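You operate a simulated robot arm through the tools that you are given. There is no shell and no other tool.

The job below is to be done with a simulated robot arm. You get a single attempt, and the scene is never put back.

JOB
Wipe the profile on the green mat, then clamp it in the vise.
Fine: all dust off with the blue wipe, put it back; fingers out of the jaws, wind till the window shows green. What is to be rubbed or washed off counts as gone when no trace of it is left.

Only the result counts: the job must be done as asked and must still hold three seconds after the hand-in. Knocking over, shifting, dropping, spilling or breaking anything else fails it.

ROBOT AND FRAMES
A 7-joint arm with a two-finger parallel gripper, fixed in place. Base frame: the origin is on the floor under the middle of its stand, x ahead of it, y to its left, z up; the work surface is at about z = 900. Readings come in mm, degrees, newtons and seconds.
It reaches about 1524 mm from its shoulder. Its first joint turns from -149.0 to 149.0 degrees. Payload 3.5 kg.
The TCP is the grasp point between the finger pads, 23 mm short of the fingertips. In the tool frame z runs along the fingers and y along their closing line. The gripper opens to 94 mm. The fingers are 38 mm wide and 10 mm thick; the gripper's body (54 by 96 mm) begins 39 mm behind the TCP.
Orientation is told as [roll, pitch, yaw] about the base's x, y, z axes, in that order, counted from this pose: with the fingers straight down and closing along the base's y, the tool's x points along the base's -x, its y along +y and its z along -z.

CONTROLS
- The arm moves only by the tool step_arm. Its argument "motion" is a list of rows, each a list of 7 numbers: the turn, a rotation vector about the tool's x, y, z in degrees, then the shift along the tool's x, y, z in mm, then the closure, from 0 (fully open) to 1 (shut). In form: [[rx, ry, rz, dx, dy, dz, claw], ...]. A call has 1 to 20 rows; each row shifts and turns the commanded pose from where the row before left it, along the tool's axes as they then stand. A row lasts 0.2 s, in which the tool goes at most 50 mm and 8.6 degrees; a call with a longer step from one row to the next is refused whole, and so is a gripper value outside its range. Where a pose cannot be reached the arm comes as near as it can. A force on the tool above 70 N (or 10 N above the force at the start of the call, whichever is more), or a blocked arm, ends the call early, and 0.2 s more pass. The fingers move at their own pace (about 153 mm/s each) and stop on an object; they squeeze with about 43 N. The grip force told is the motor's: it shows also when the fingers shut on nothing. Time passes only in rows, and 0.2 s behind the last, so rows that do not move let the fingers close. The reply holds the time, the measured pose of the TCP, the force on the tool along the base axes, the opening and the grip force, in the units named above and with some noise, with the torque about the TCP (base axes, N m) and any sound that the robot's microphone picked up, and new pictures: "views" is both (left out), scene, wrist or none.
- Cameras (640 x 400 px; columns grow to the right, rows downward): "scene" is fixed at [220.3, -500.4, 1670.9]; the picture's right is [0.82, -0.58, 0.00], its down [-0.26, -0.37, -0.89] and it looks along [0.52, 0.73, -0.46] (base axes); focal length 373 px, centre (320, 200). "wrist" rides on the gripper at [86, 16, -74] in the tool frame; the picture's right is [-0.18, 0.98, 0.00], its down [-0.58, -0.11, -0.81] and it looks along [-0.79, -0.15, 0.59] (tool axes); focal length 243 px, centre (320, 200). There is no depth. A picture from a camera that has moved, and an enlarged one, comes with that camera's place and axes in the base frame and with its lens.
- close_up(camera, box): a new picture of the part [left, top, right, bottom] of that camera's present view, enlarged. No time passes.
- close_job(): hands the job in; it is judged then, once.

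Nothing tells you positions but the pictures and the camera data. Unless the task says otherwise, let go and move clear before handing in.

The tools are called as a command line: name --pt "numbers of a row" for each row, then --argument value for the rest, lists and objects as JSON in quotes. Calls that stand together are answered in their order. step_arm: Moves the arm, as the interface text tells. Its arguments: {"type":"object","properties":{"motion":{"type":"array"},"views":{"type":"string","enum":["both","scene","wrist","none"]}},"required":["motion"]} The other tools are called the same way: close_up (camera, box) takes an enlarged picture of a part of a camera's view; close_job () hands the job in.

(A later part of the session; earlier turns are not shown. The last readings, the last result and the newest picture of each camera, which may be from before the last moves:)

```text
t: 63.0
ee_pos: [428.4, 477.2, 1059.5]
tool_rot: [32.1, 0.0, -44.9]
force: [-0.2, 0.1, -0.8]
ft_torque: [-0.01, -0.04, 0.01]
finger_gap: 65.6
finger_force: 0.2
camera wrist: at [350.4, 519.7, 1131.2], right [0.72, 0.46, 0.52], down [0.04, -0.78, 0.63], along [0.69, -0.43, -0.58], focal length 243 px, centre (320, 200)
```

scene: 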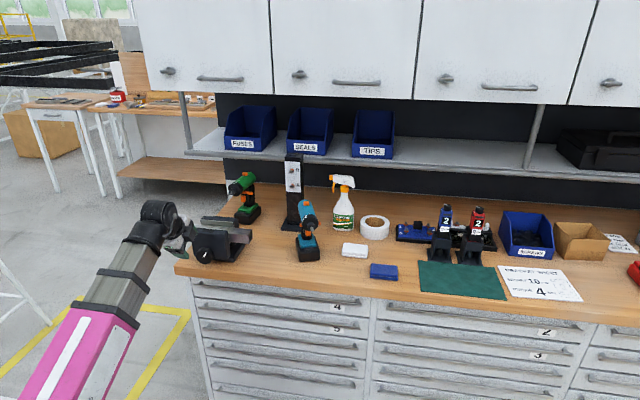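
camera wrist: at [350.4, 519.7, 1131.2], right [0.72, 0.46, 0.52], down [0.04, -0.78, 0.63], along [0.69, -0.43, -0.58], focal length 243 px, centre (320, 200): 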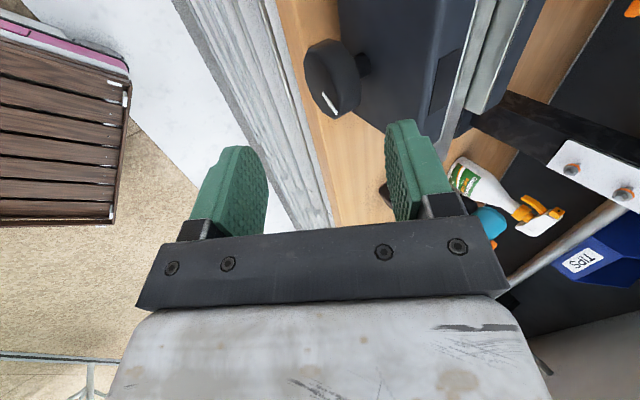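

close_up --camera "wrist" --box '[260, 0, 460, 160]'

close_up --camera "scene" --box '[140, 190, 270, 290]'

```text
2.50 times, centred on (360, 80) of wrist
camera zoom: at [350.4, 519.7, 1131.2], right [0.72, 0.46, 0.52], down [0.04, -0.78, 0.63], along [0.69, -0.43, -0.58], focal length 606 px, centre (220, 500)
```

zoom: 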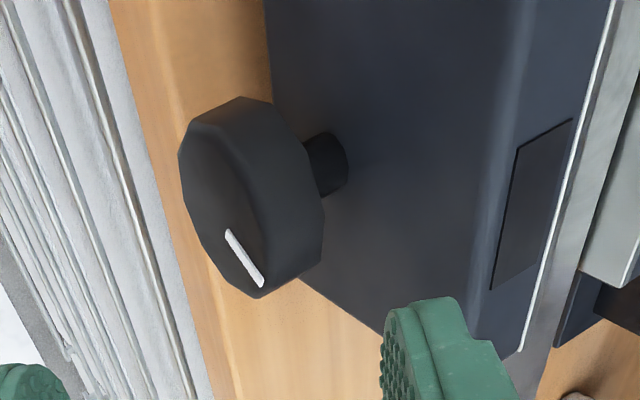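

```text
4.00 times, centred on (205, 240) of scene
camera zoom: at [220.3, -500.4, 1670.9], right [0.82, -0.58, 0.0], down [-0.26, -0.37, -0.89], along [0.52, 0.73, -0.46], focal length 1491 px, centre (780, 40)
```

zoom: 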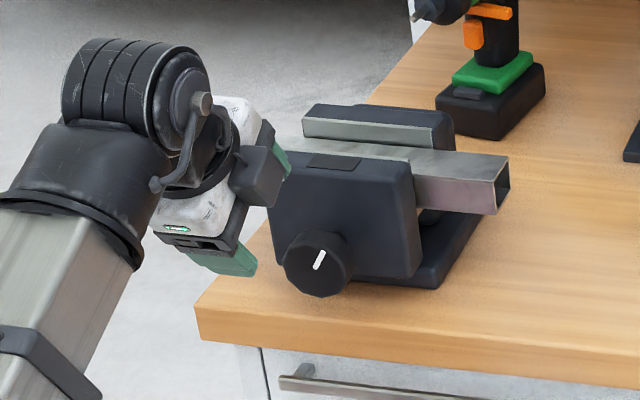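

The knob centre is near e1 ≈ -20, z ≈ 965, with its front face at e2 ≈ 700 and a diameter of about 54. I'll finish tilting to horizontal, then lower to knob height at a standoff.

step_arm --pt "-8.3 0 0 0 0 0 0.25" --pt "-8.3 0 0 0 0 0 0.25" --pt "-8.3 0 0 0 0 0 0.25" --pt "-8.3 0 0 0 0 0 0.25" --pt "-8.3 0 0 0 0 0 0.25" --pt "-8.3 0 0 0 0 0 0.25" --pt "-8.2 0 0 0 0 0 0.25" --pt "0 0 0 -14 -30 0 0.25" --pt "0 0 0 0 -35 0 0.25" --pt "0 0 0 0 -29.5 0 0.25" --pt "0 0 0 0 0 0 0.25" --views "both"

```text
t: 65.4
ee_pos: [464.7, 490.9, 973.9]
tool_rot: [90.0, -0.1, -45.0]
force: [0.1, -0.1, 0.6]
ft_torque: [-0.01, -0.01, 0.0]
finger_gap: 70.4
finger_force: 0.0
out of reach, approached as far as the arm can: row 6, 7, 8, 9, 10
camera wrist: at [349.4, 497.8, 989.9], right [0.13, -0.13, 0.98], down [-0.16, -0.98, -0.11], along [0.98, -0.14, -0.15], focal length 243 px, centre (320, 200)
```

scene: 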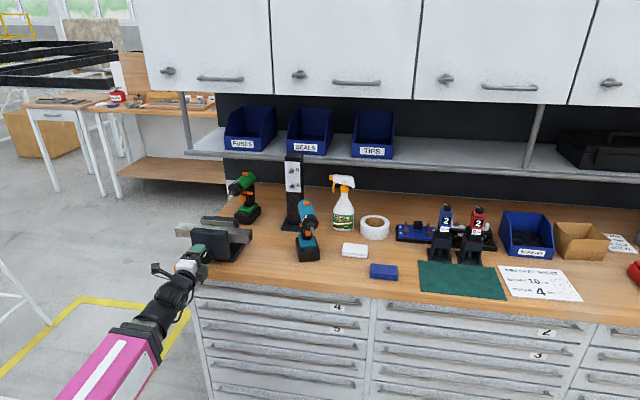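
wrist: 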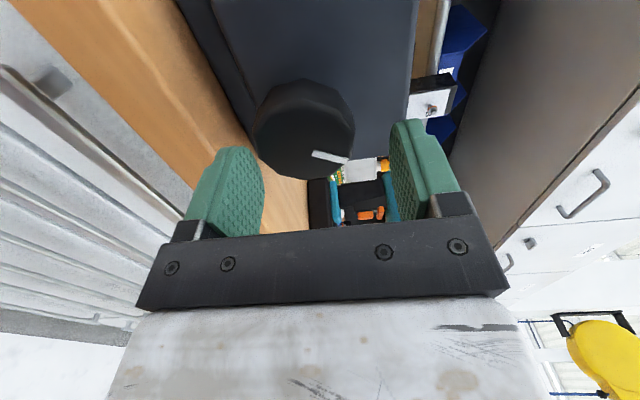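

close_up --camera "wrist" --box '[220, 60, 420, 220]'

close_up --camera "scene" --box '[140, 200, 270, 300]'

```text
2.50 times, centred on (320, 140) of wrist
camera zoom: at [349.4, 497.8, 989.9], right [0.13, -0.13, 0.98], down [-0.16, -0.98, -0.11], along [0.98, -0.14, -0.15], focal length 606 px, centre (320, 350)
```

zoom: 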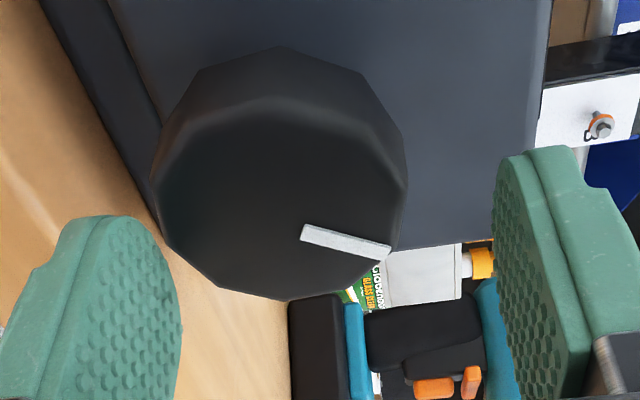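

```text
4.00 times, centred on (205, 250) of scene
camera zoom: at [220.3, -500.4, 1670.9], right [0.82, -0.58, 0.0], down [-0.26, -0.37, -0.89], along [0.52, 0.73, -0.46], focal length 1491 px, centre (780, 0)
```

zoom: 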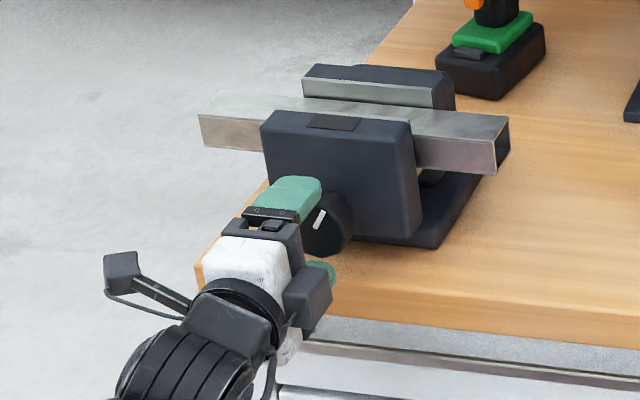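

Tool is horizontal at (e1 -18.5, e2 676, z 974), and the knob centre is at about z = 965.5, e1 = -21. I'll open slightly and move forward and down so the fingers straddle the knob.

step_arm --pt "0 0 0 0 0 0 0.12" --pt "0 0 0 1 -3 4 0.12" --pt "0 0 0 1 -5 8 0.12" --pt "0 0 0 0 0 0 0.12" --views "both"

close_up --camera "wrist" --box '[180, 0, 500, 220]'

```text
t: 66.4
ee_pos: [471.4, 501.3, 965.0]
tool_rot: [90.0, 0.0, -45.0]
force: [-0.3, 0.4, 0.7]
ft_torque: [-0.02, -0.02, -0.01]
finger_gap: 82.9
finger_force: 0.1
camera wrist: at [356.7, 508.5, 982.2], right [0.13, -0.13, 0.98], down [-0.16, -0.98, -0.11], along [0.98, -0.14, -0.15], focal length 243 px, centre (320, 200)
```

scene: 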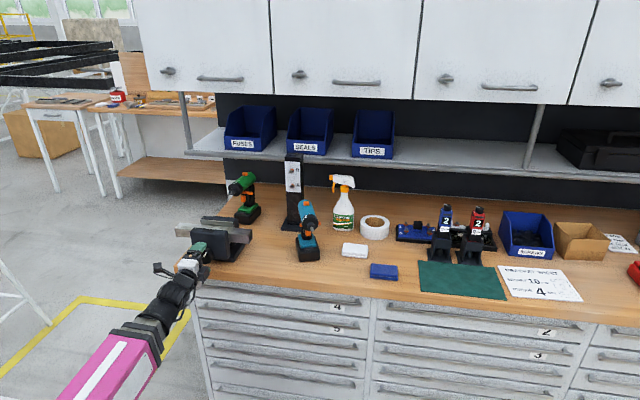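
wrist: 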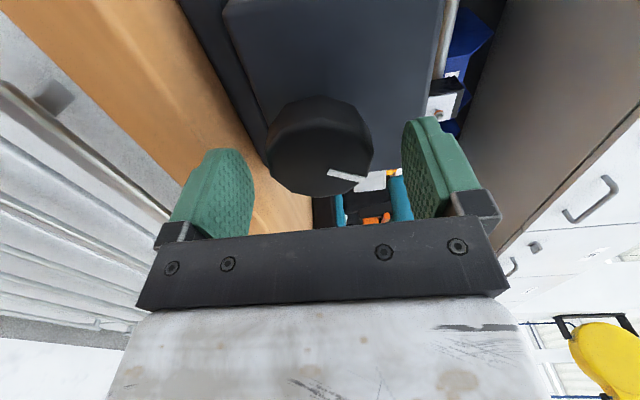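

```text
1.82 times, centred on (340, 110) of wrist
camera zoom: at [356.7, 508.5, 982.2], right [0.13, -0.13, 0.98], down [-0.16, -0.98, -0.11], along [0.98, -0.14, -0.15], focal length 441 px, centre (284, 364)
```

zoom: 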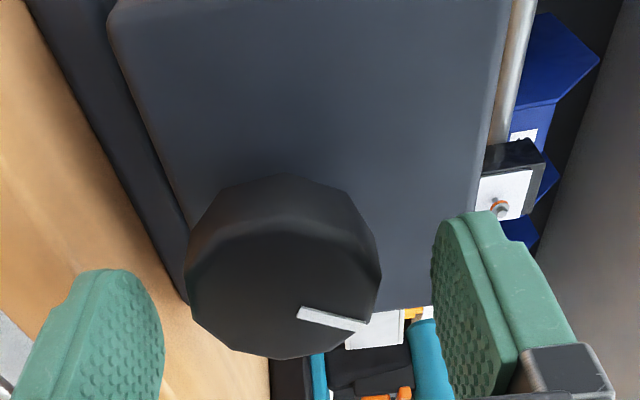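

Centred on the knob axis. I'll move forward over the knob and close on it.

step_arm --pt "0 0 0 0 0 8 0.12" --pt "0 0 0 0 0 8 0.12" --pt "0 0 0 0 0 5 0.12" --pt "0 0 0 0 0 0 0.12" --pt "0 0 0 0 0 0 1" --pt "0 0 0 0 0 0 1" --pt "0 0 0 0 0 0 1" --views "both"

close_up --camera "scene" --box '[160, 200, 270, 290]'

```text
t: 68.0
ee_pos: [487.3, 516.1, 965.5]
tool_rot: [90.1, 0.0, -44.9]
force: [1.3, 2.0, 8.8]
ft_torque: [0.1, -0.1, -0.03]
finger_gap: 55.4
finger_force: 45.2
camera wrist: at [372.3, 523.9, 981.4], right [0.13, -0.13, 0.98], down [-0.16, -0.98, -0.11], along [0.98, -0.14, -0.15], focal length 243 px, centre (320, 200)
```

scene: 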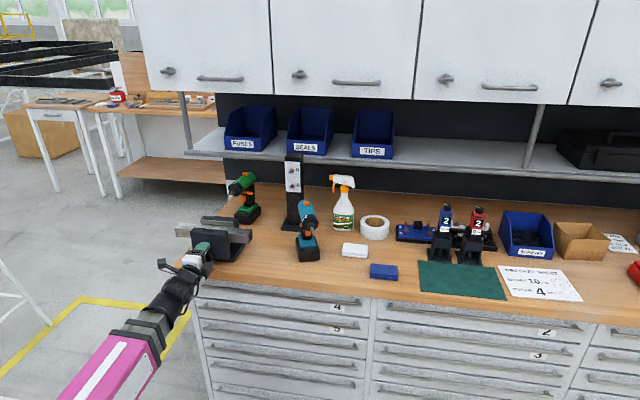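
wrist: 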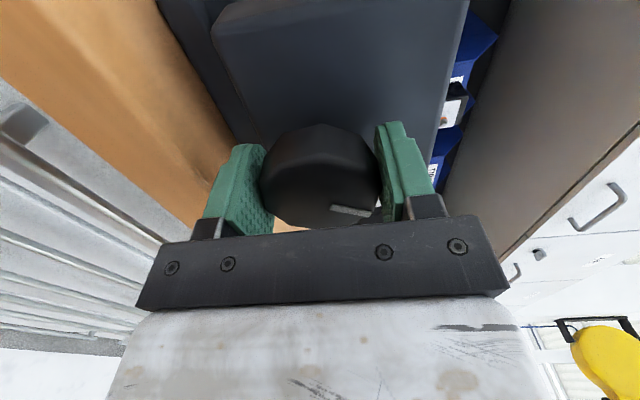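

```text
4.44 times, centred on (215, 245) of scene
camera zoom: at [220.3, -500.4, 1670.9], right [0.82, -0.58, 0.0], down [-0.26, -0.37, -0.89], along [0.52, 0.73, -0.46], focal length 1657 px, centre (787, 0)
```

zoom: 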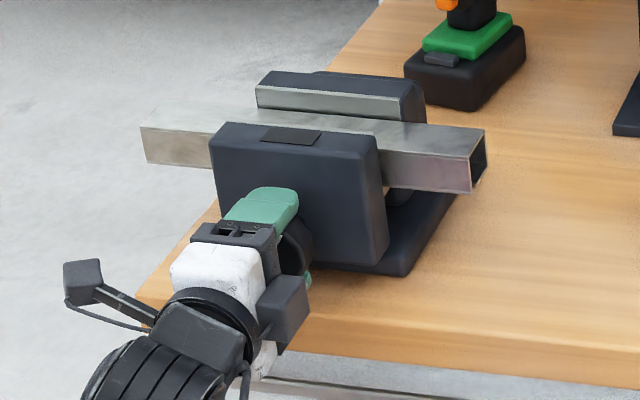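

The knob is gripped (55 mm). I'll turn clockwise about 24° as seen from the front and watch the response.

step_arm --pt "0 0 0 0 0.6 0 1" --pt "0 0 6 0 0 0 1" --pt "0 0 8 0 0 0 1" --pt "0 0 8 0 0 0 1" --pt "0 0 0 0 0 0 1" --views "both"

close_up --camera "scene" --box '[160, 200, 270, 290]'

```text
t: 69.2
ee_pos: [486.6, 516.7, 965.4]
tool_rot: [90.1, 22.0, -45.0]
force: [0.4, 5.2, 7.3]
ft_torque: [-0.06, 0.05, 0.03]
finger_gap: 55.0
finger_force: 44.9
camera wrist: at [381.4, 515.3, 1013.2], right [0.38, -0.38, 0.84], down [-0.22, -0.92, -0.32], along [0.9, -0.06, -0.44], focal length 243 px, centre (320, 200)
```

scene: 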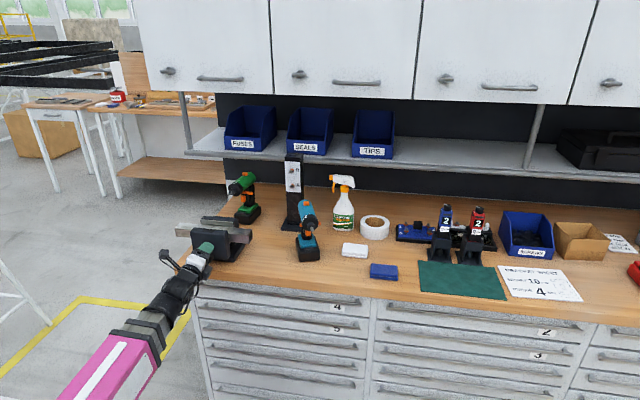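
wrist: 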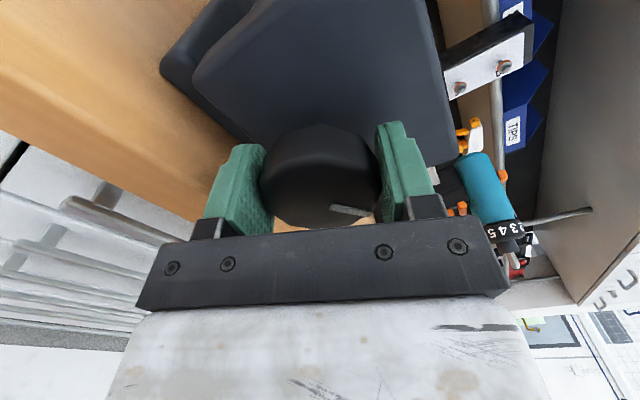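

```text
4.44 times, centred on (215, 245) of scene
camera zoom: at [220.3, -500.4, 1670.9], right [0.82, -0.58, 0.0], down [-0.26, -0.37, -0.89], along [0.52, 0.73, -0.46], focal length 1657 px, centre (787, 0)
```

zoom: 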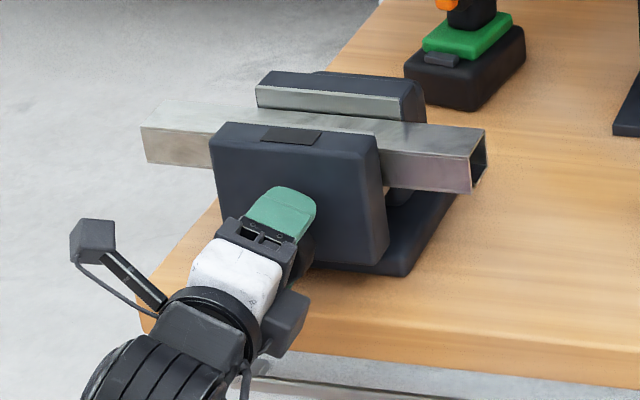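

The knob turns with the gripper. I'll keep turning and watch the jaw and window.

step_arm --pt "0 0 8.5 0 0 0 1" --pt "0 0 8.5 0 0 0 1" --pt "0 0 8.5 0 0 0 1" --pt "0 0 8.5 0 0 0 1" --pt "0 0 8.5 0 0 0 1" --pt "0 0 8.5 0 0 0 1" --pt "0 0 8.5 0 0 0 1" --pt "0 0 8.5 0 0 0 1" --pt "0 0 0 0 0 0 1" --views "both"

close_up --camera "scene" --box '[160, 200, 270, 290]'

```text
t: 71.2
ee_pos: [487.8, 516.2, 966.3]
tool_rot: [-124.3, 89.9, 100.4]
force: [42.3, 7.5, 13.6]
ft_torque: [0.0, 0.08, -0.01]
finger_gap: 55.3
finger_force: 44.5
camera wrist: at [446.1, 451.0, 1052.6], right [0.69, -0.7, -0.19], down [-0.65, -0.49, -0.58], along [0.31, 0.52, -0.79], focal length 243 px, centre (320, 200)
```

scene: 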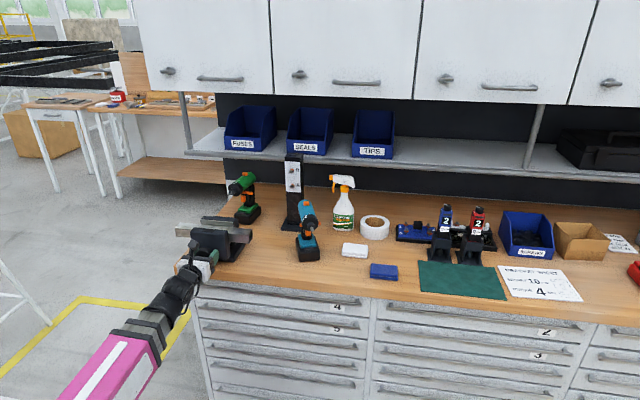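
wrist: 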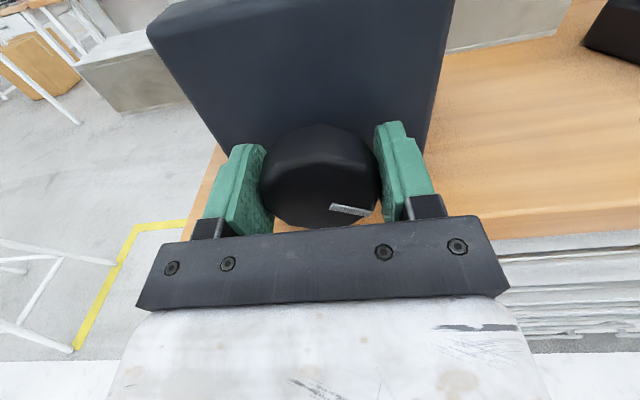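

```text
4.44 times, centred on (215, 245) of scene
camera zoom: at [220.3, -500.4, 1670.9], right [0.82, -0.58, 0.0], down [-0.26, -0.37, -0.89], along [0.52, 0.73, -0.46], focal length 1657 px, centre (787, 0)
```

zoom: 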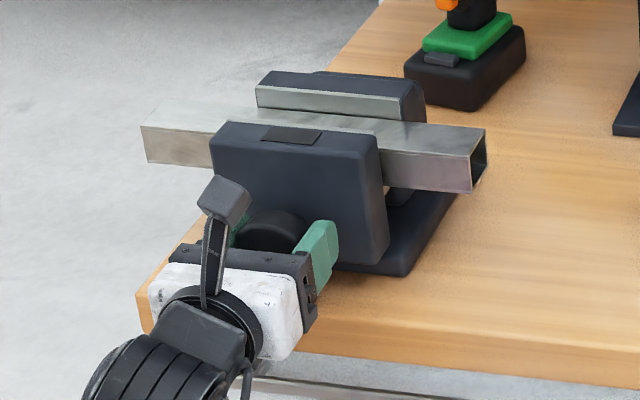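

Force built up sideways and forward, because the knob's axis is slightly to the right and it moves in as it turns. I'll relax the grip position to follow it.

step_arm --pt "0 0 0 0.4 1.2 1.5 1" --pt "0 0 0 0 0 0 1" --views "none"

close_up --camera "wrist" --box '[140, 0, 540, 250]'

```text
t: 71.8
ee_pos: [488.9, 516.4, 966.3]
tool_rot: [-114.8, 90.0, 110.1]
force: [29.4, 4.5, 7.1]
ft_torque: [0.47, -0.46, -0.49]
finger_gap: 55.3
finger_force: 44.4
```

```text
1.60 times, centred on (340, 125) of wrist
camera zoom: at [446.3, 451.3, 1052.7], right [0.69, -0.7, -0.18], down [-0.65, -0.49, -0.58], along [0.31, 0.52, -0.79], focal length 388 px, centre (288, 320)
```

zoom: 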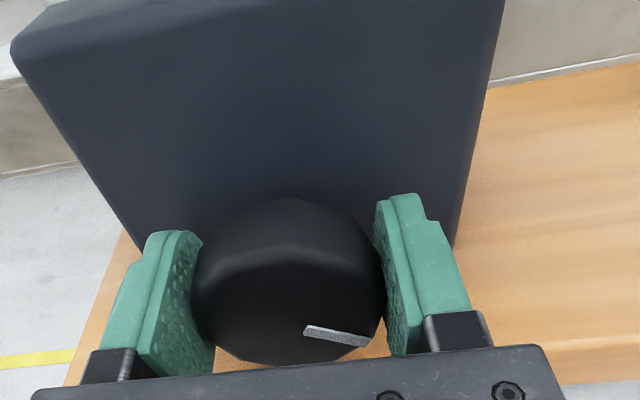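

step_arm --pt "0 0 0 0.4 1.2 1.5 1" --pt "0 0 0 0.4 1 1.2 1" --pt "0 0 0 0 0 0 1" --views "none"

```text
t: 72.6
ee_pos: [488.4, 517.3, 966.3]
tool_rot: [-3.2, 89.9, -138.1]
force: [-27.9, -5.4, -4.1]
ft_torque: [0.38, -0.35, -0.01]
finger_gap: 55.2
finger_force: 45.3
```

step_arm --pt "0 0 0 -0.2 -1 -1.3 1" --pt "0 0 0 0 0 0 1" --views "none"

```text
t: 73.2
ee_pos: [488.6, 516.1, 966.9]
tool_rot: [9.5, 89.8, -125.3]
force: [-33.5, -1.9, -9.3]
ft_torque: [-0.53, 0.55, 0.83]
finger_gap: 55.2
finger_force: 45.0
```

Forces aren't settling predictably while clamped on the knob, so I'll open to relieve the stress and check the true pose.

step_arm --pt "0 0 0 0 0 0 0.25" --pt "0 0 0 0 0 0 0.25" --pt "0 0 0 0 0 0 0.25" --views "both"

close_up --camera "wrist" --box '[140, 0, 540, 250]'

close_up --camera "scene" --box '[160, 200, 270, 290]'

```text
t: 74.0
ee_pos: [491.1, 516.4, 967.2]
tool_rot: [151.9, 90.0, 17.0]
force: [-0.1, -0.1, -0.4]
ft_torque: [-0.02, 0.03, 0.01]
finger_gap: 70.6
finger_force: 0.1
camera wrist: at [449.0, 451.6, 1053.4], right [0.69, -0.7, -0.18], down [-0.65, -0.49, -0.58], along [0.31, 0.52, -0.79], focal length 243 px, centre (320, 200)
```

scene: 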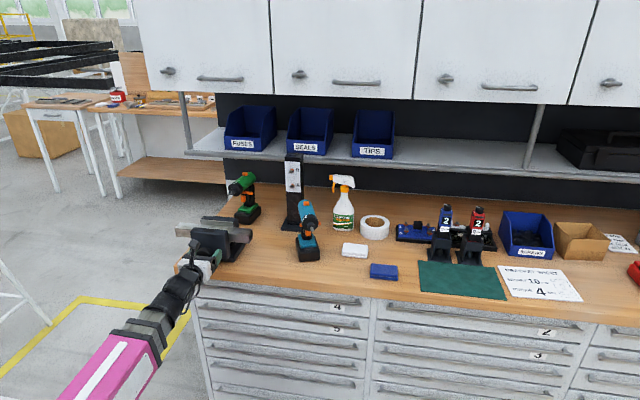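
wrist: 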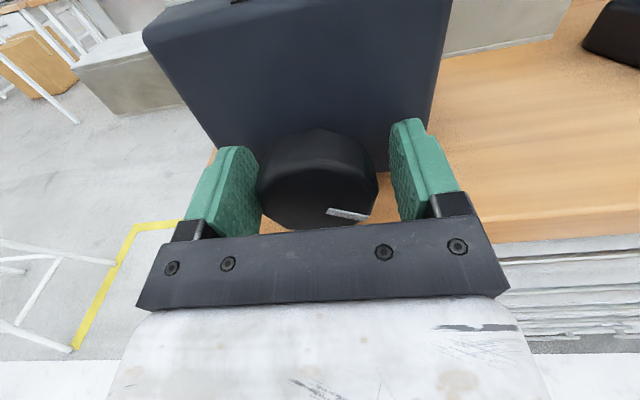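

```text
1.60 times, centred on (340, 125) of wrist
camera zoom: at [449.0, 451.6, 1053.4], right [0.69, -0.7, -0.18], down [-0.65, -0.49, -0.58], along [0.31, 0.52, -0.79], focal length 388 px, centre (288, 320)
```

zoom: 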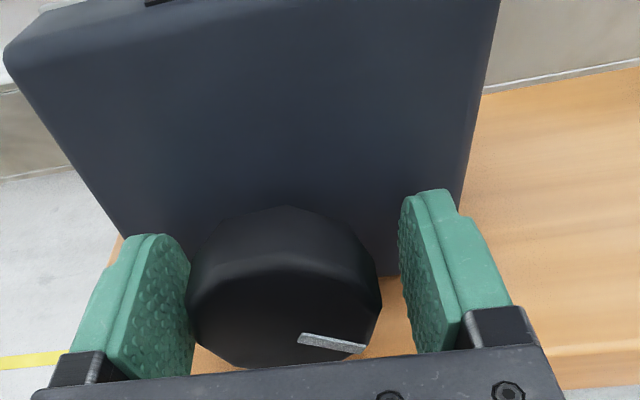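

```text
4.44 times, centred on (215, 245) of scene
camera zoom: at [220.3, -500.4, 1670.9], right [0.82, -0.58, 0.0], down [-0.26, -0.37, -0.89], along [0.52, 0.73, -0.46], focal length 1657 px, centre (787, 0)
```

zoom: 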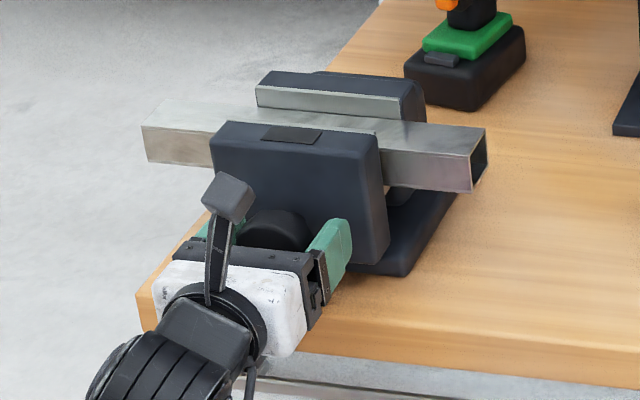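

Unstressed, the tool sits 2 mm right of the knob axis. I'll correct that and regrip.

step_arm --pt "0 0 0 -0.8 -2.2 -1 0.25" --pt "0 0 0 0 0 0 0.25" --pt "0 0 0 0 0 0 1" --pt "0 0 0 0 0 0 1" --pt "0 0 0 0 0 0 1" --views "none"

```text
t: 75.2
ee_pos: [489.9, 517.4, 966.1]
tool_rot: [176.2, 90.0, 41.0]
force: [3.5, -3.9, 0.3]
ft_torque: [0.16, -0.17, -0.32]
finger_gap: 55.2
finger_force: 45.0
```

The forces are low now, so I'll continue turning clockwise.

step_arm --pt "0 0 8.5 0 0 0 1" --pt "0 0 8.5 0 0 0 1" --pt "0 0 8.5 0 0 0 1" --pt "0 0 8.5 0 0 0 1" --pt "0 0 0 0 0 0 1" --views "none"

```text
t: 76.5
ee_pos: [489.5, 517.8, 964.3]
tool_rot: [-91.2, 55.7, 134.8]
force: [-27.6, 27.2, 17.1]
ft_torque: [0.77, -0.74, -0.33]
finger_gap: 55.0
finger_force: 45.3
out of reach, approached as far as the arm can: row 4
stopped in row 5: the force on the tool passed its limit at 82 N (the readings are from after the stop); the commanded pose is now the measured one
```

The wrist hit its limit near 124° and the force stop triggered. I'll open the fingers now, turn back around the knob without touching it, and regrip.

step_arm --pt "0 0 0 0 0 0 0.12" --pt "0 0 0 0 0 0 0.12" --pt "0 0 0 0 0 0 0.12" --views "both"

close_up --camera "scene" --box '[160, 200, 270, 290]'

```text
t: 77.2
ee_pos: [491.2, 515.5, 963.9]
tool_rot: [-91.1, 55.8, 134.7]
force: [-0.8, -0.5, 0.3]
ft_torque: [-0.03, 0.01, -0.03]
finger_gap: 82.9
finger_force: 0.2
camera wrist: at [482.7, 417.8, 1025.9], right [0.51, -0.49, -0.7], down [-0.86, -0.28, -0.43], along [0.01, 0.82, -0.57], focal length 243 px, centre (320, 200)
```

scene: 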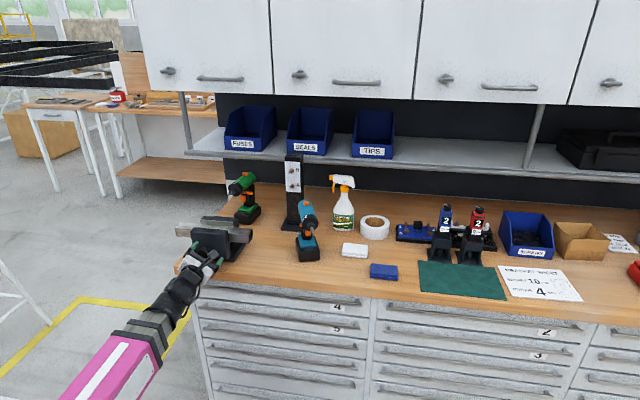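
wrist: 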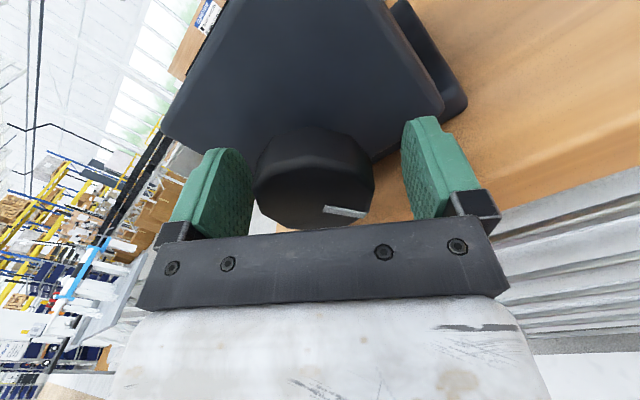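

```text
4.44 times, centred on (215, 245) of scene
camera zoom: at [220.3, -500.4, 1670.9], right [0.82, -0.58, 0.0], down [-0.26, -0.37, -0.89], along [0.52, 0.73, -0.46], focal length 1657 px, centre (787, 0)
```

zoom: 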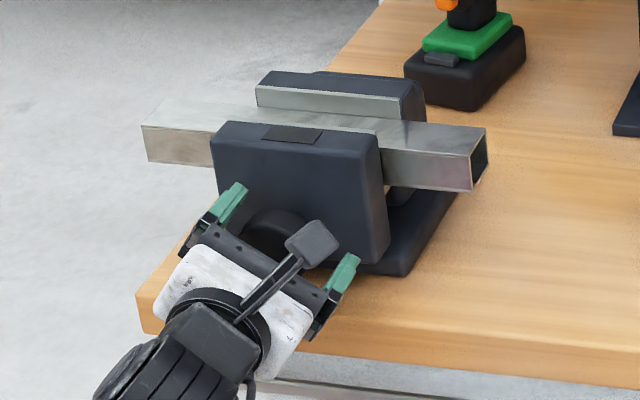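

The jaw has started to close, about 1.5 mm so far. I'll re-centre on the axis and rotate the open gripper back around the knob.

step_arm --pt "0 0 0 0.2 -3.5 0 0.12" --pt "0 0 -8.5 0 0 0 0.12" --pt "0 0 -8.5 0 0 0 0.12" --pt "0 0 -8.5 0 0 0 0.12" --pt "0 0 -8.5 0 0 0 0.12" --pt "0 0 -8.5 0 0 0 0.12" --pt "0 0 -8.5 0 0 0 0.12" --pt "0 0 -8.5 0 0 0 0.12" --pt "0 0 -8.5 0 0 0 0.12" --pt "0 0 -8.5 0 0 0 0.12" --pt "0 0 -8.5 0 0 0 0.12" --pt "0 0 -8.5 0 0 0 0.12" --pt "0 0 -8.5 0 0 0 0.12" --pt "0 0 -8.5 0 0 0 0.12" --pt "0 0 -8.5 0 0 0 0.12" --pt "0 0 -8.5 0 0 0 0.12" --pt "0 0 -8.5 0 0 0 0.12" --pt "0 0 -8.5 0 0 0 0.12" --pt "0 0 -8.5 0 0 0 0.12" --pt "0 0 -8.5 0 0 0 0.12" --views "both"

```text
t: 81.5
ee_pos: [489.0, 517.1, 965.1]
tool_rot: [90.8, -37.5, -44.9]
force: [0.1, 1.6, 0.3]
ft_torque: [0.0, -0.02, -0.01]
finger_gap: 82.8
finger_force: 0.1
camera wrist: at [380.8, 518.9, 925.3], right [-0.33, 0.31, 0.89], down [-0.19, -0.95, 0.26], along [0.93, -0.08, 0.37], focal length 243 px, centre (320, 200)
```

scene: 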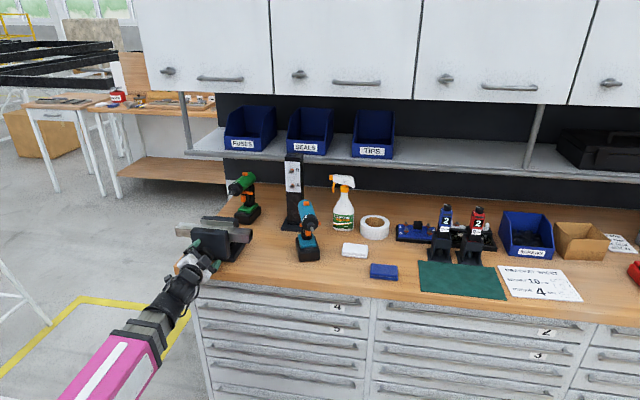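
wrist: 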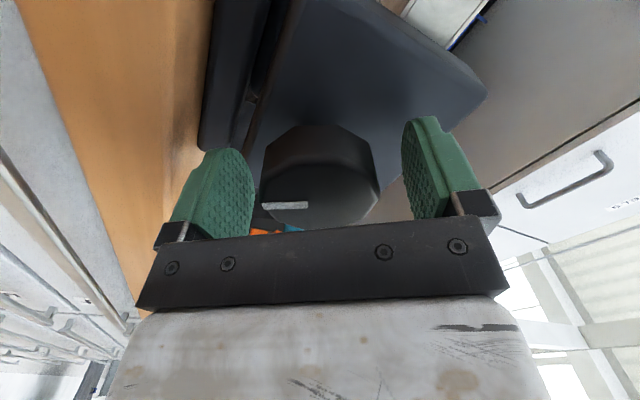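

There's no reach problem on this side. I'll rotate back a bit further, true up the axis, and regrip.

step_arm --pt "0.8 0 0 0 0 0 0.12" --pt "0 0 -8.5 0 0 0 0.12" --pt "0 0 -8.5 0 0 0 0.12" --pt "0 0 -8.5 0 0 0 0.12" --pt "0 0 0 -1.1 0.2 0 0.12" --pt "0 0 0 0 0 0 0.12" --pt "0 0 0 0 0 0 1" --pt "0 0 0 0 0 0 1" --pt "0 0 0 0 0 0 1" --views "wrist"

```text
t: 83.5
ee_pos: [488.8, 517.6, 967.0]
tool_rot: [89.8, -62.8, -44.9]
force: [6.0, -6.1, -6.9]
ft_torque: [-0.12, 0.08, -0.27]
finger_gap: 55.6
finger_force: 45.3
camera wrist: at [398.8, 501.5, 897.4], right [-0.56, 0.56, 0.61], down [-0.31, -0.83, 0.47], along [0.77, 0.07, 0.64], focal length 243 px, centre (320, 200)
```

wrist: 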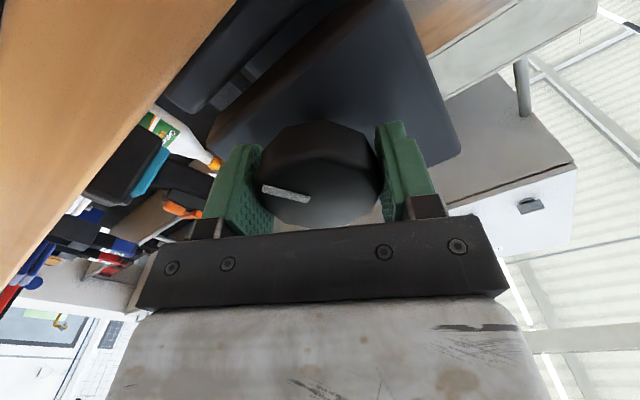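

Regripped with small forces. Turning clockwise again.

step_arm --pt "0 0 8.5 0 0 0 1" --pt "0 0 8.5 0 0 0 1" --pt "0 0 8.5 0 0 0 1" --pt "0 0 8.5 0 0 0 1" --pt "0 0 8.5 0 0 0 1" --pt "0 0 8.5 0 0 0 1" --pt "0 0 8.5 0 0 0 1" --pt "0 0 0 0 0 0 1" --views "none"

```text
t: 85.2
ee_pos: [492.3, 518.1, 965.1]
tool_rot: [89.7, -3.2, -44.8]
force: [22.8, -18.2, -51.5]
ft_torque: [-0.26, 0.1, -0.36]
finger_gap: 55.7
finger_force: 45.3
```

Off-centre forces are growing again, so I'll release, read the unstressed pose and re-centre on the knob axis more accurately.

step_arm --pt "0 0 0 0 0 0 0.2" --pt "0 0 0 0 0 0 0.2" --pt "0 0 0 0 0 0 0.2" --views "both"

close_up --camera "wrist" --box '[180, 60, 460, 235]'

close_up --camera "scene" --box '[160, 200, 270, 290]'

```text
t: 86.0
ee_pos: [490.8, 517.1, 967.2]
tool_rot: [90.0, -3.3, -45.0]
force: [-0.1, -0.6, 0.7]
ft_torque: [0.03, -0.02, 0.02]
finger_gap: 75.4
finger_force: 0.1
camera wrist: at [374.9, 525.7, 979.0], right [0.09, -0.09, 0.99], down [-0.15, -0.99, -0.07], along [0.98, -0.15, -0.1], focal length 243 px, centre (320, 200)
```

scene: 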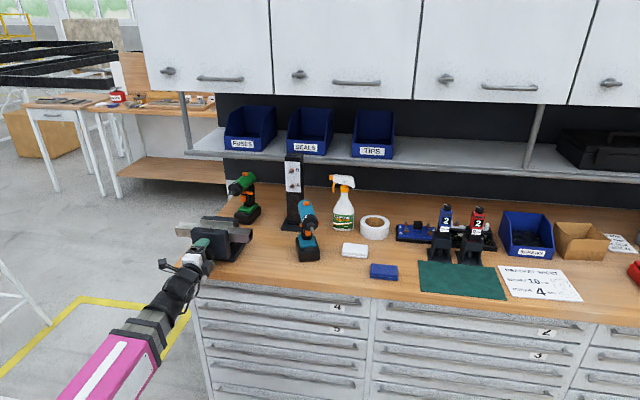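
wrist: 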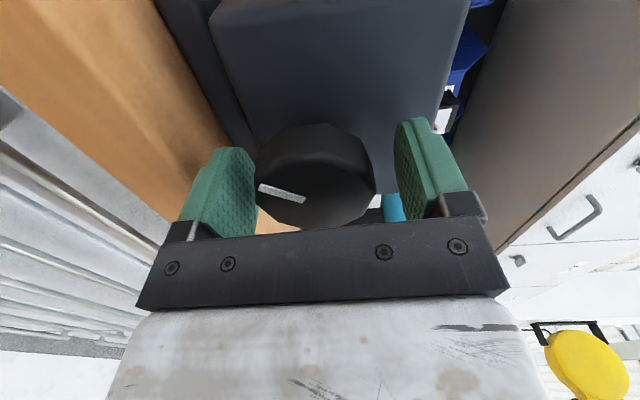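

```text
2.29 times, centred on (320, 148) of wrist
camera zoom: at [374.9, 525.7, 979.0], right [0.09, -0.09, 0.99], down [-0.15, -0.99, -0.07], along [0.98, -0.15, -0.1], focal length 555 px, centre (320, 320)
```

zoom: 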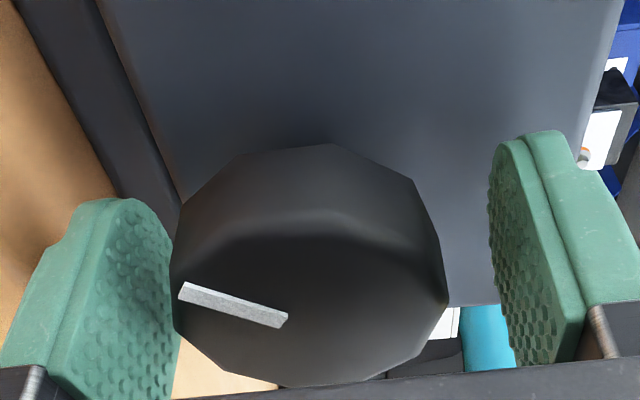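

```text
4.44 times, centred on (215, 245) of scene
camera zoom: at [220.3, -500.4, 1670.9], right [0.82, -0.58, 0.0], down [-0.26, -0.37, -0.89], along [0.52, 0.73, -0.46], focal length 1657 px, centre (787, 0)
```

zoom: 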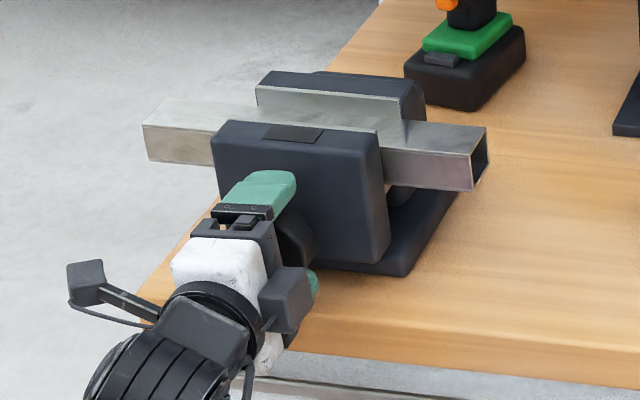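

The knob axis is at about e1 = -20, z = 965.3. I'll shift onto it, regrip and continue turning.

step_arm --pt "0 0 0 1.5 -1.9 0 0.2" --pt "0 0 0 0 0 0 0.2" --pt "0 0 0 0 0 0 1" --pt "0 0 0 0 0 0 1" --pt "0 0 0 0 0 0 1" --views "none"

```text
t: 87.2
ee_pos: [489.1, 519.0, 963.4]
tool_rot: [89.8, -3.3, -44.9]
force: [0.0, -0.8, -10.2]
ft_torque: [-0.11, 0.16, 0.07]
finger_gap: 55.2
finger_force: 44.9
```

step_arm --pt "0 0 0 0 -0.6 0 1" --pt "0 0 8.5 0 0 0 1" --pt "0 0 8.5 0 0 0 1" --pt "0 0 8.5 0 0 0 1" --pt "0 0 8.5 0 0 0 1" --pt "0 0 8.5 0 0 0 1" --pt "0 0 0 0 0 0 1" --views "none"

```text
t: 88.8
ee_pos: [488.5, 519.3, 965.0]
tool_rot: [90.0, 39.4, -44.9]
force: [7.4, -3.0, 7.1]
ft_torque: [0.49, -0.49, -0.48]
finger_gap: 55.3
finger_force: 44.8
```

Forces stay low now. Continuing the turn toward the wrist limit.

step_arm --pt "0 0 8.5 0 0 0 1" --pt "0 0 8.5 0 0 0 1" --pt "0 0 8.5 0 0 0 1" --pt "0 0 8.5 0 0 0 1" --pt "0 0 8.5 0 0 0 1" --pt "0 0 8.5 0 0 0 1" --pt "0 0 8.5 0 0 0 1" --pt "0 0 0 0 0 0 1" --views "both"

close_up --camera "scene" --box '[160, 200, 270, 290]'

```text
t: 90.7
ee_pos: [490.9, 518.6, 965.8]
tool_rot: [-92.5, 81.2, 132.4]
force: [35.5, 8.1, 34.9]
ft_torque: [0.15, -0.13, 0.02]
finger_gap: 55.2
finger_force: 45.4
camera wrist: at [457.3, 443.8, 1048.8], right [0.67, -0.67, -0.33], down [-0.71, -0.43, -0.56], along [0.23, 0.61, -0.76], focal length 243 px, centre (320, 200)
```

scene: 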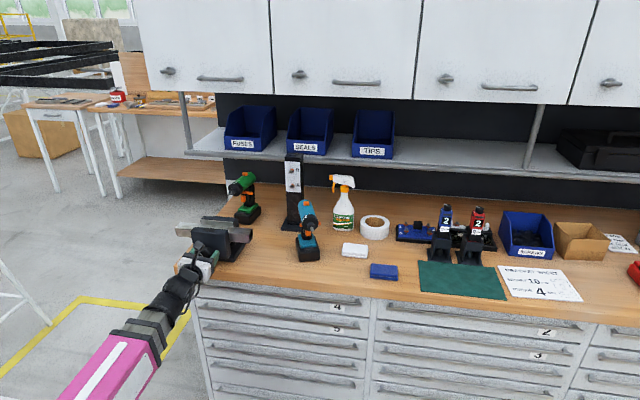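
wrist: 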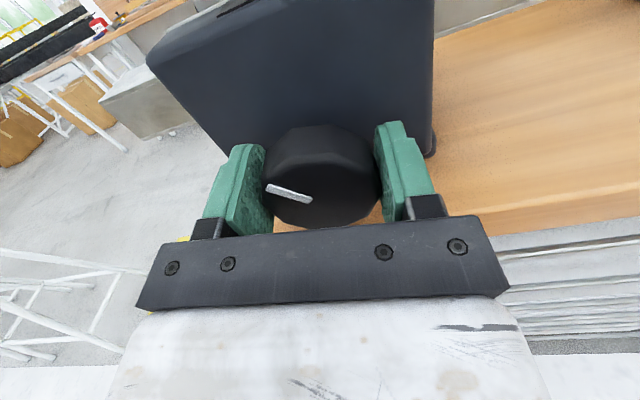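

```text
4.44 times, centred on (215, 245) of scene
camera zoom: at [220.3, -500.4, 1670.9], right [0.82, -0.58, 0.0], down [-0.26, -0.37, -0.89], along [0.52, 0.73, -0.46], focal length 1657 px, centre (787, 0)
```

zoom: 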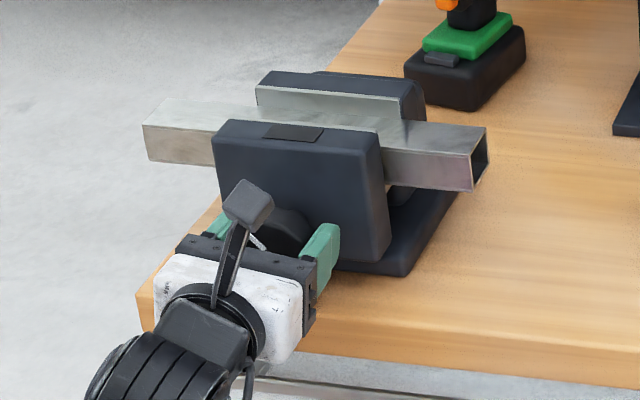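

Total turn so far is about 286° and the jaw is visibly closing. I'll release and rotate back around the knob for another grip.

step_arm --pt "0 0 0 0 0 0 0.12" --pt "0 0 0 0 0 0 0.12" --pt "0 0 -8.5 0 0 0 0.12" --pt "0 0 -8.5 0 0 0 0.12" --pt "0 0 -8.5 0 0 0 0.12" --pt "0 0 -8.5 0 0 0 0.12" --pt "0 0 -8.5 0 0 0 0.12" --pt "0 0 -8.5 0 0 0 0.12" --pt "0 0 -8.5 0 0 0 0.12" --pt "0 0 -8.5 0 0 0 0.12" --pt "0 0 -8.5 0 0 0 0.12" --pt "0 0 -8.5 0 0 0 0.12" --pt "0 0 -8.5 0 0 0 0.12" --pt "0 0 -8.5 0 0 0 0.12" --pt "0 0 -8.5 0 0 0 0.12" --pt "0 0 -8.5 0 0 0 0.12" --pt "0 0 -8.5 0 0 0 0.12" --pt "0 0 -8.5 0 0 0 0.12" --pt "0 0 -8.5 0 0 0 0.12" --pt "0 0 0 0 0 0 0.12" --views "both"

close_up --camera "scene" --box '[160, 200, 270, 290]'

close_up --camera "wrist" --box '[180, 60, 460, 235]'

```text
t: 94.8
ee_pos: [488.7, 518.9, 965.0]
tool_rot: [89.9, -46.1, -44.9]
force: [-0.8, 0.2, -0.7]
ft_torque: [0.02, 0.0, -0.01]
finger_gap: 82.8
finger_force: 0.1
camera wrist: at [384.7, 516.0, 914.0], right [-0.41, 0.41, 0.82], down [-0.23, -0.91, 0.34], along [0.88, -0.05, 0.47], focal length 243 px, centre (320, 200)
```

scene: 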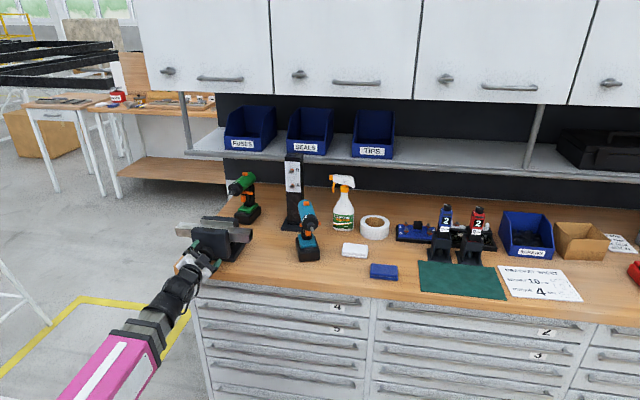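
wrist: 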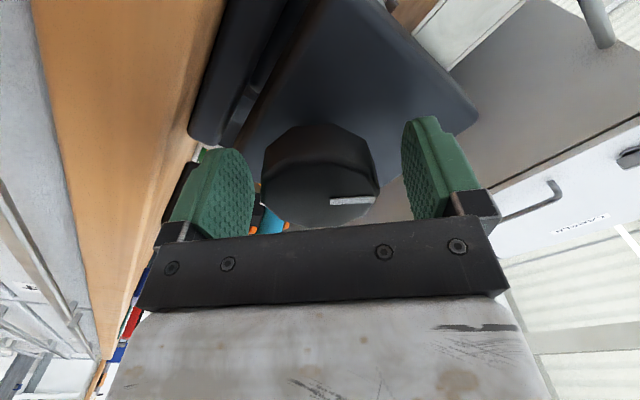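

```text
4.44 times, centred on (215, 245) of scene
camera zoom: at [220.3, -500.4, 1670.9], right [0.82, -0.58, 0.0], down [-0.26, -0.37, -0.89], along [0.52, 0.73, -0.46], focal length 1657 px, centre (787, 0)
```

zoom: 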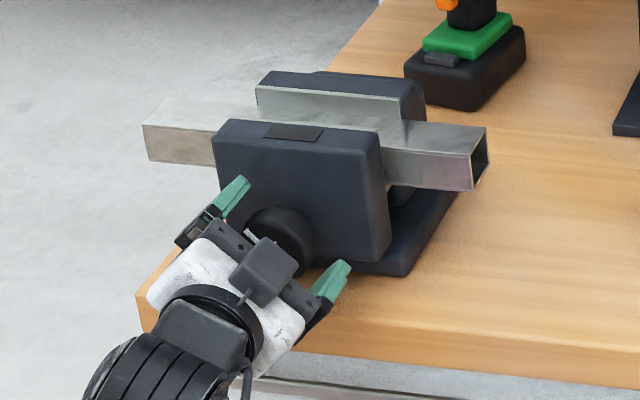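

```text
2.29 times, centred on (320, 148) of wrist
camera zoom: at [384.7, 516.0, 914.0], right [-0.41, 0.41, 0.82], down [-0.23, -0.91, 0.34], along [0.88, -0.05, 0.47], focal length 555 px, centre (320, 320)
```

zoom: 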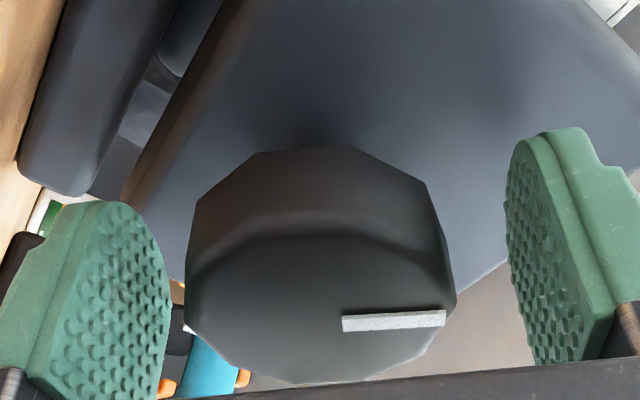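

I'll rotate back slightly more, apply the small centring correction, regrip, and follow the knob's inward travel while turning.

step_arm --pt "0 0 -8.5 0 0 0 0.12" --pt "0 0 -8.5 0 0 0 0.12" --pt "0 0 0 -0.9 -1.3 1.5 0.12" --pt "0 0 0 0 0 0 0.12" --pt "0 0 0 0 0 0 1" --pt "0 0 0 0 0 0 1" --pt "0 0 0 0 0 0 1" --pt "0 0 8.5 0 0 0.13 1" --pt "0 0 8.5 0 0 0.13 1" --pt "0 0 8.5 0 0 0.13 1" --pt "0 0 8.5 0 0 0.13 1" --pt "0 0 0 0 0 0 1" --views "none"

```text
t: 97.5
ee_pos: [491.3, 518.0, 965.5]
tool_rot: [90.0, -28.7, -45.0]
force: [-1.7, 6.1, 10.3]
ft_torque: [0.48, -0.45, -0.09]
finger_gap: 55.5
finger_force: 44.8
```

step_arm --pt "0 0 8.5 0 0 0.13 1" --pt "0 0 8.5 0 0 0.13 1" --pt "0 0 8.5 0 0 0.13 1" --pt "0 0 8.5 0 0 0.13 1" --pt "0 0 8.5 0 0 0.13 1" --pt "0 0 8.5 0 0 0.13 1" --pt "0 0 0 0 0 0 1" --views "both"

close_up --camera "scene" --box '[160, 200, 270, 290]'

```text
t: 99.0
ee_pos: [491.3, 519.6, 965.8]
tool_rot: [89.9, 22.2, -44.9]
force: [-11.0, 3.0, 11.8]
ft_torque: [0.29, -0.25, -0.03]
finger_gap: 55.3
finger_force: 44.8
camera wrist: at [385.8, 517.6, 1013.1], right [0.39, -0.38, 0.84], down [-0.22, -0.92, -0.32], along [0.9, -0.06, -0.44], focal length 243 px, centre (320, 200)
```

scene: 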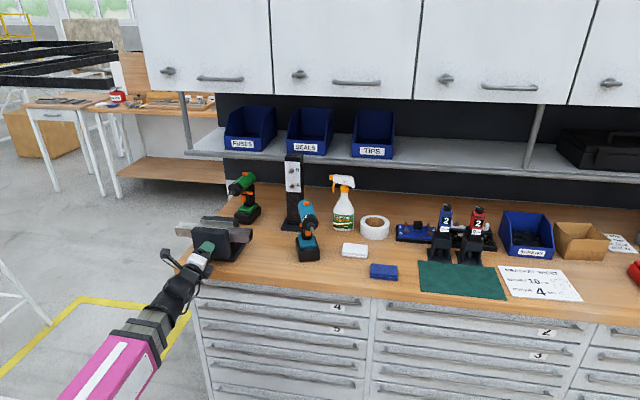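
wrist: 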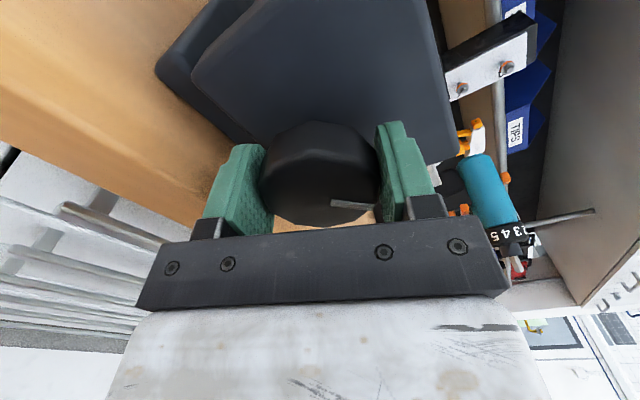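

```text
4.44 times, centred on (215, 245) of scene
camera zoom: at [220.3, -500.4, 1670.9], right [0.82, -0.58, 0.0], down [-0.26, -0.37, -0.89], along [0.52, 0.73, -0.46], focal length 1657 px, centre (787, 0)
```

zoom: 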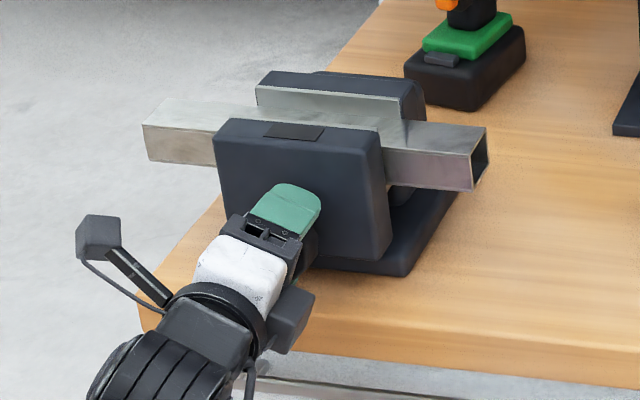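

Going well, and the window is still dark. Continuing to the end of this grip's range.

step_arm --pt "0 0 8.5 0 0 0.13 1" --pt "0 0 8.5 0 0 0.13 1" --pt "0 0 8.5 0 0 0.13 1" --pt "0 0 8.5 0 0 0.13 1" --pt "0 0 8.5 0 0 0.13 1" --pt "0 0 8.5 0 0 0.13 1" --pt "0 0 8.5 0 0 0.13 1" --pt "0 0 8.5 0 0 0.13 1" --pt "0 0 8.5 0 0 0.13 1" --pt "0 0 0 0 0 0 1" --views "none"

close_up --camera "scene" --box '[160, 200, 270, 290]'

```text
t: 101.2
ee_pos: [491.6, 519.4, 965.3]
tool_rot: [-89.6, 81.2, 135.6]
force: [-28.9, 4.9, 7.1]
ft_torque: [0.27, -0.27, 0.18]
finger_gap: 55.7
finger_force: 45.1
```

```text
4.44 times, centred on (215, 245) of scene
camera zoom: at [220.3, -500.4, 1670.9], right [0.82, -0.58, 0.0], down [-0.26, -0.37, -0.89], along [0.52, 0.73, -0.46], focal length 1657 px, centre (787, 0)
```

zoom: 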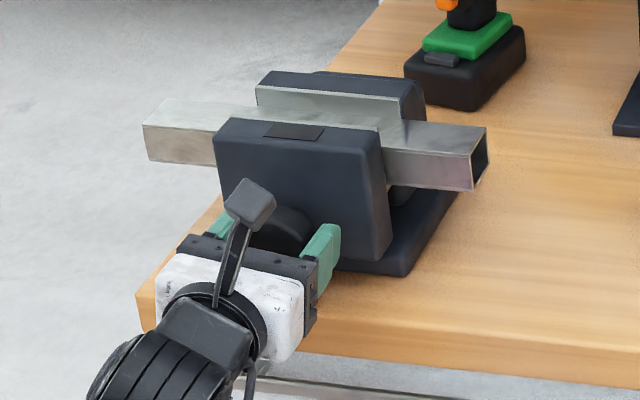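

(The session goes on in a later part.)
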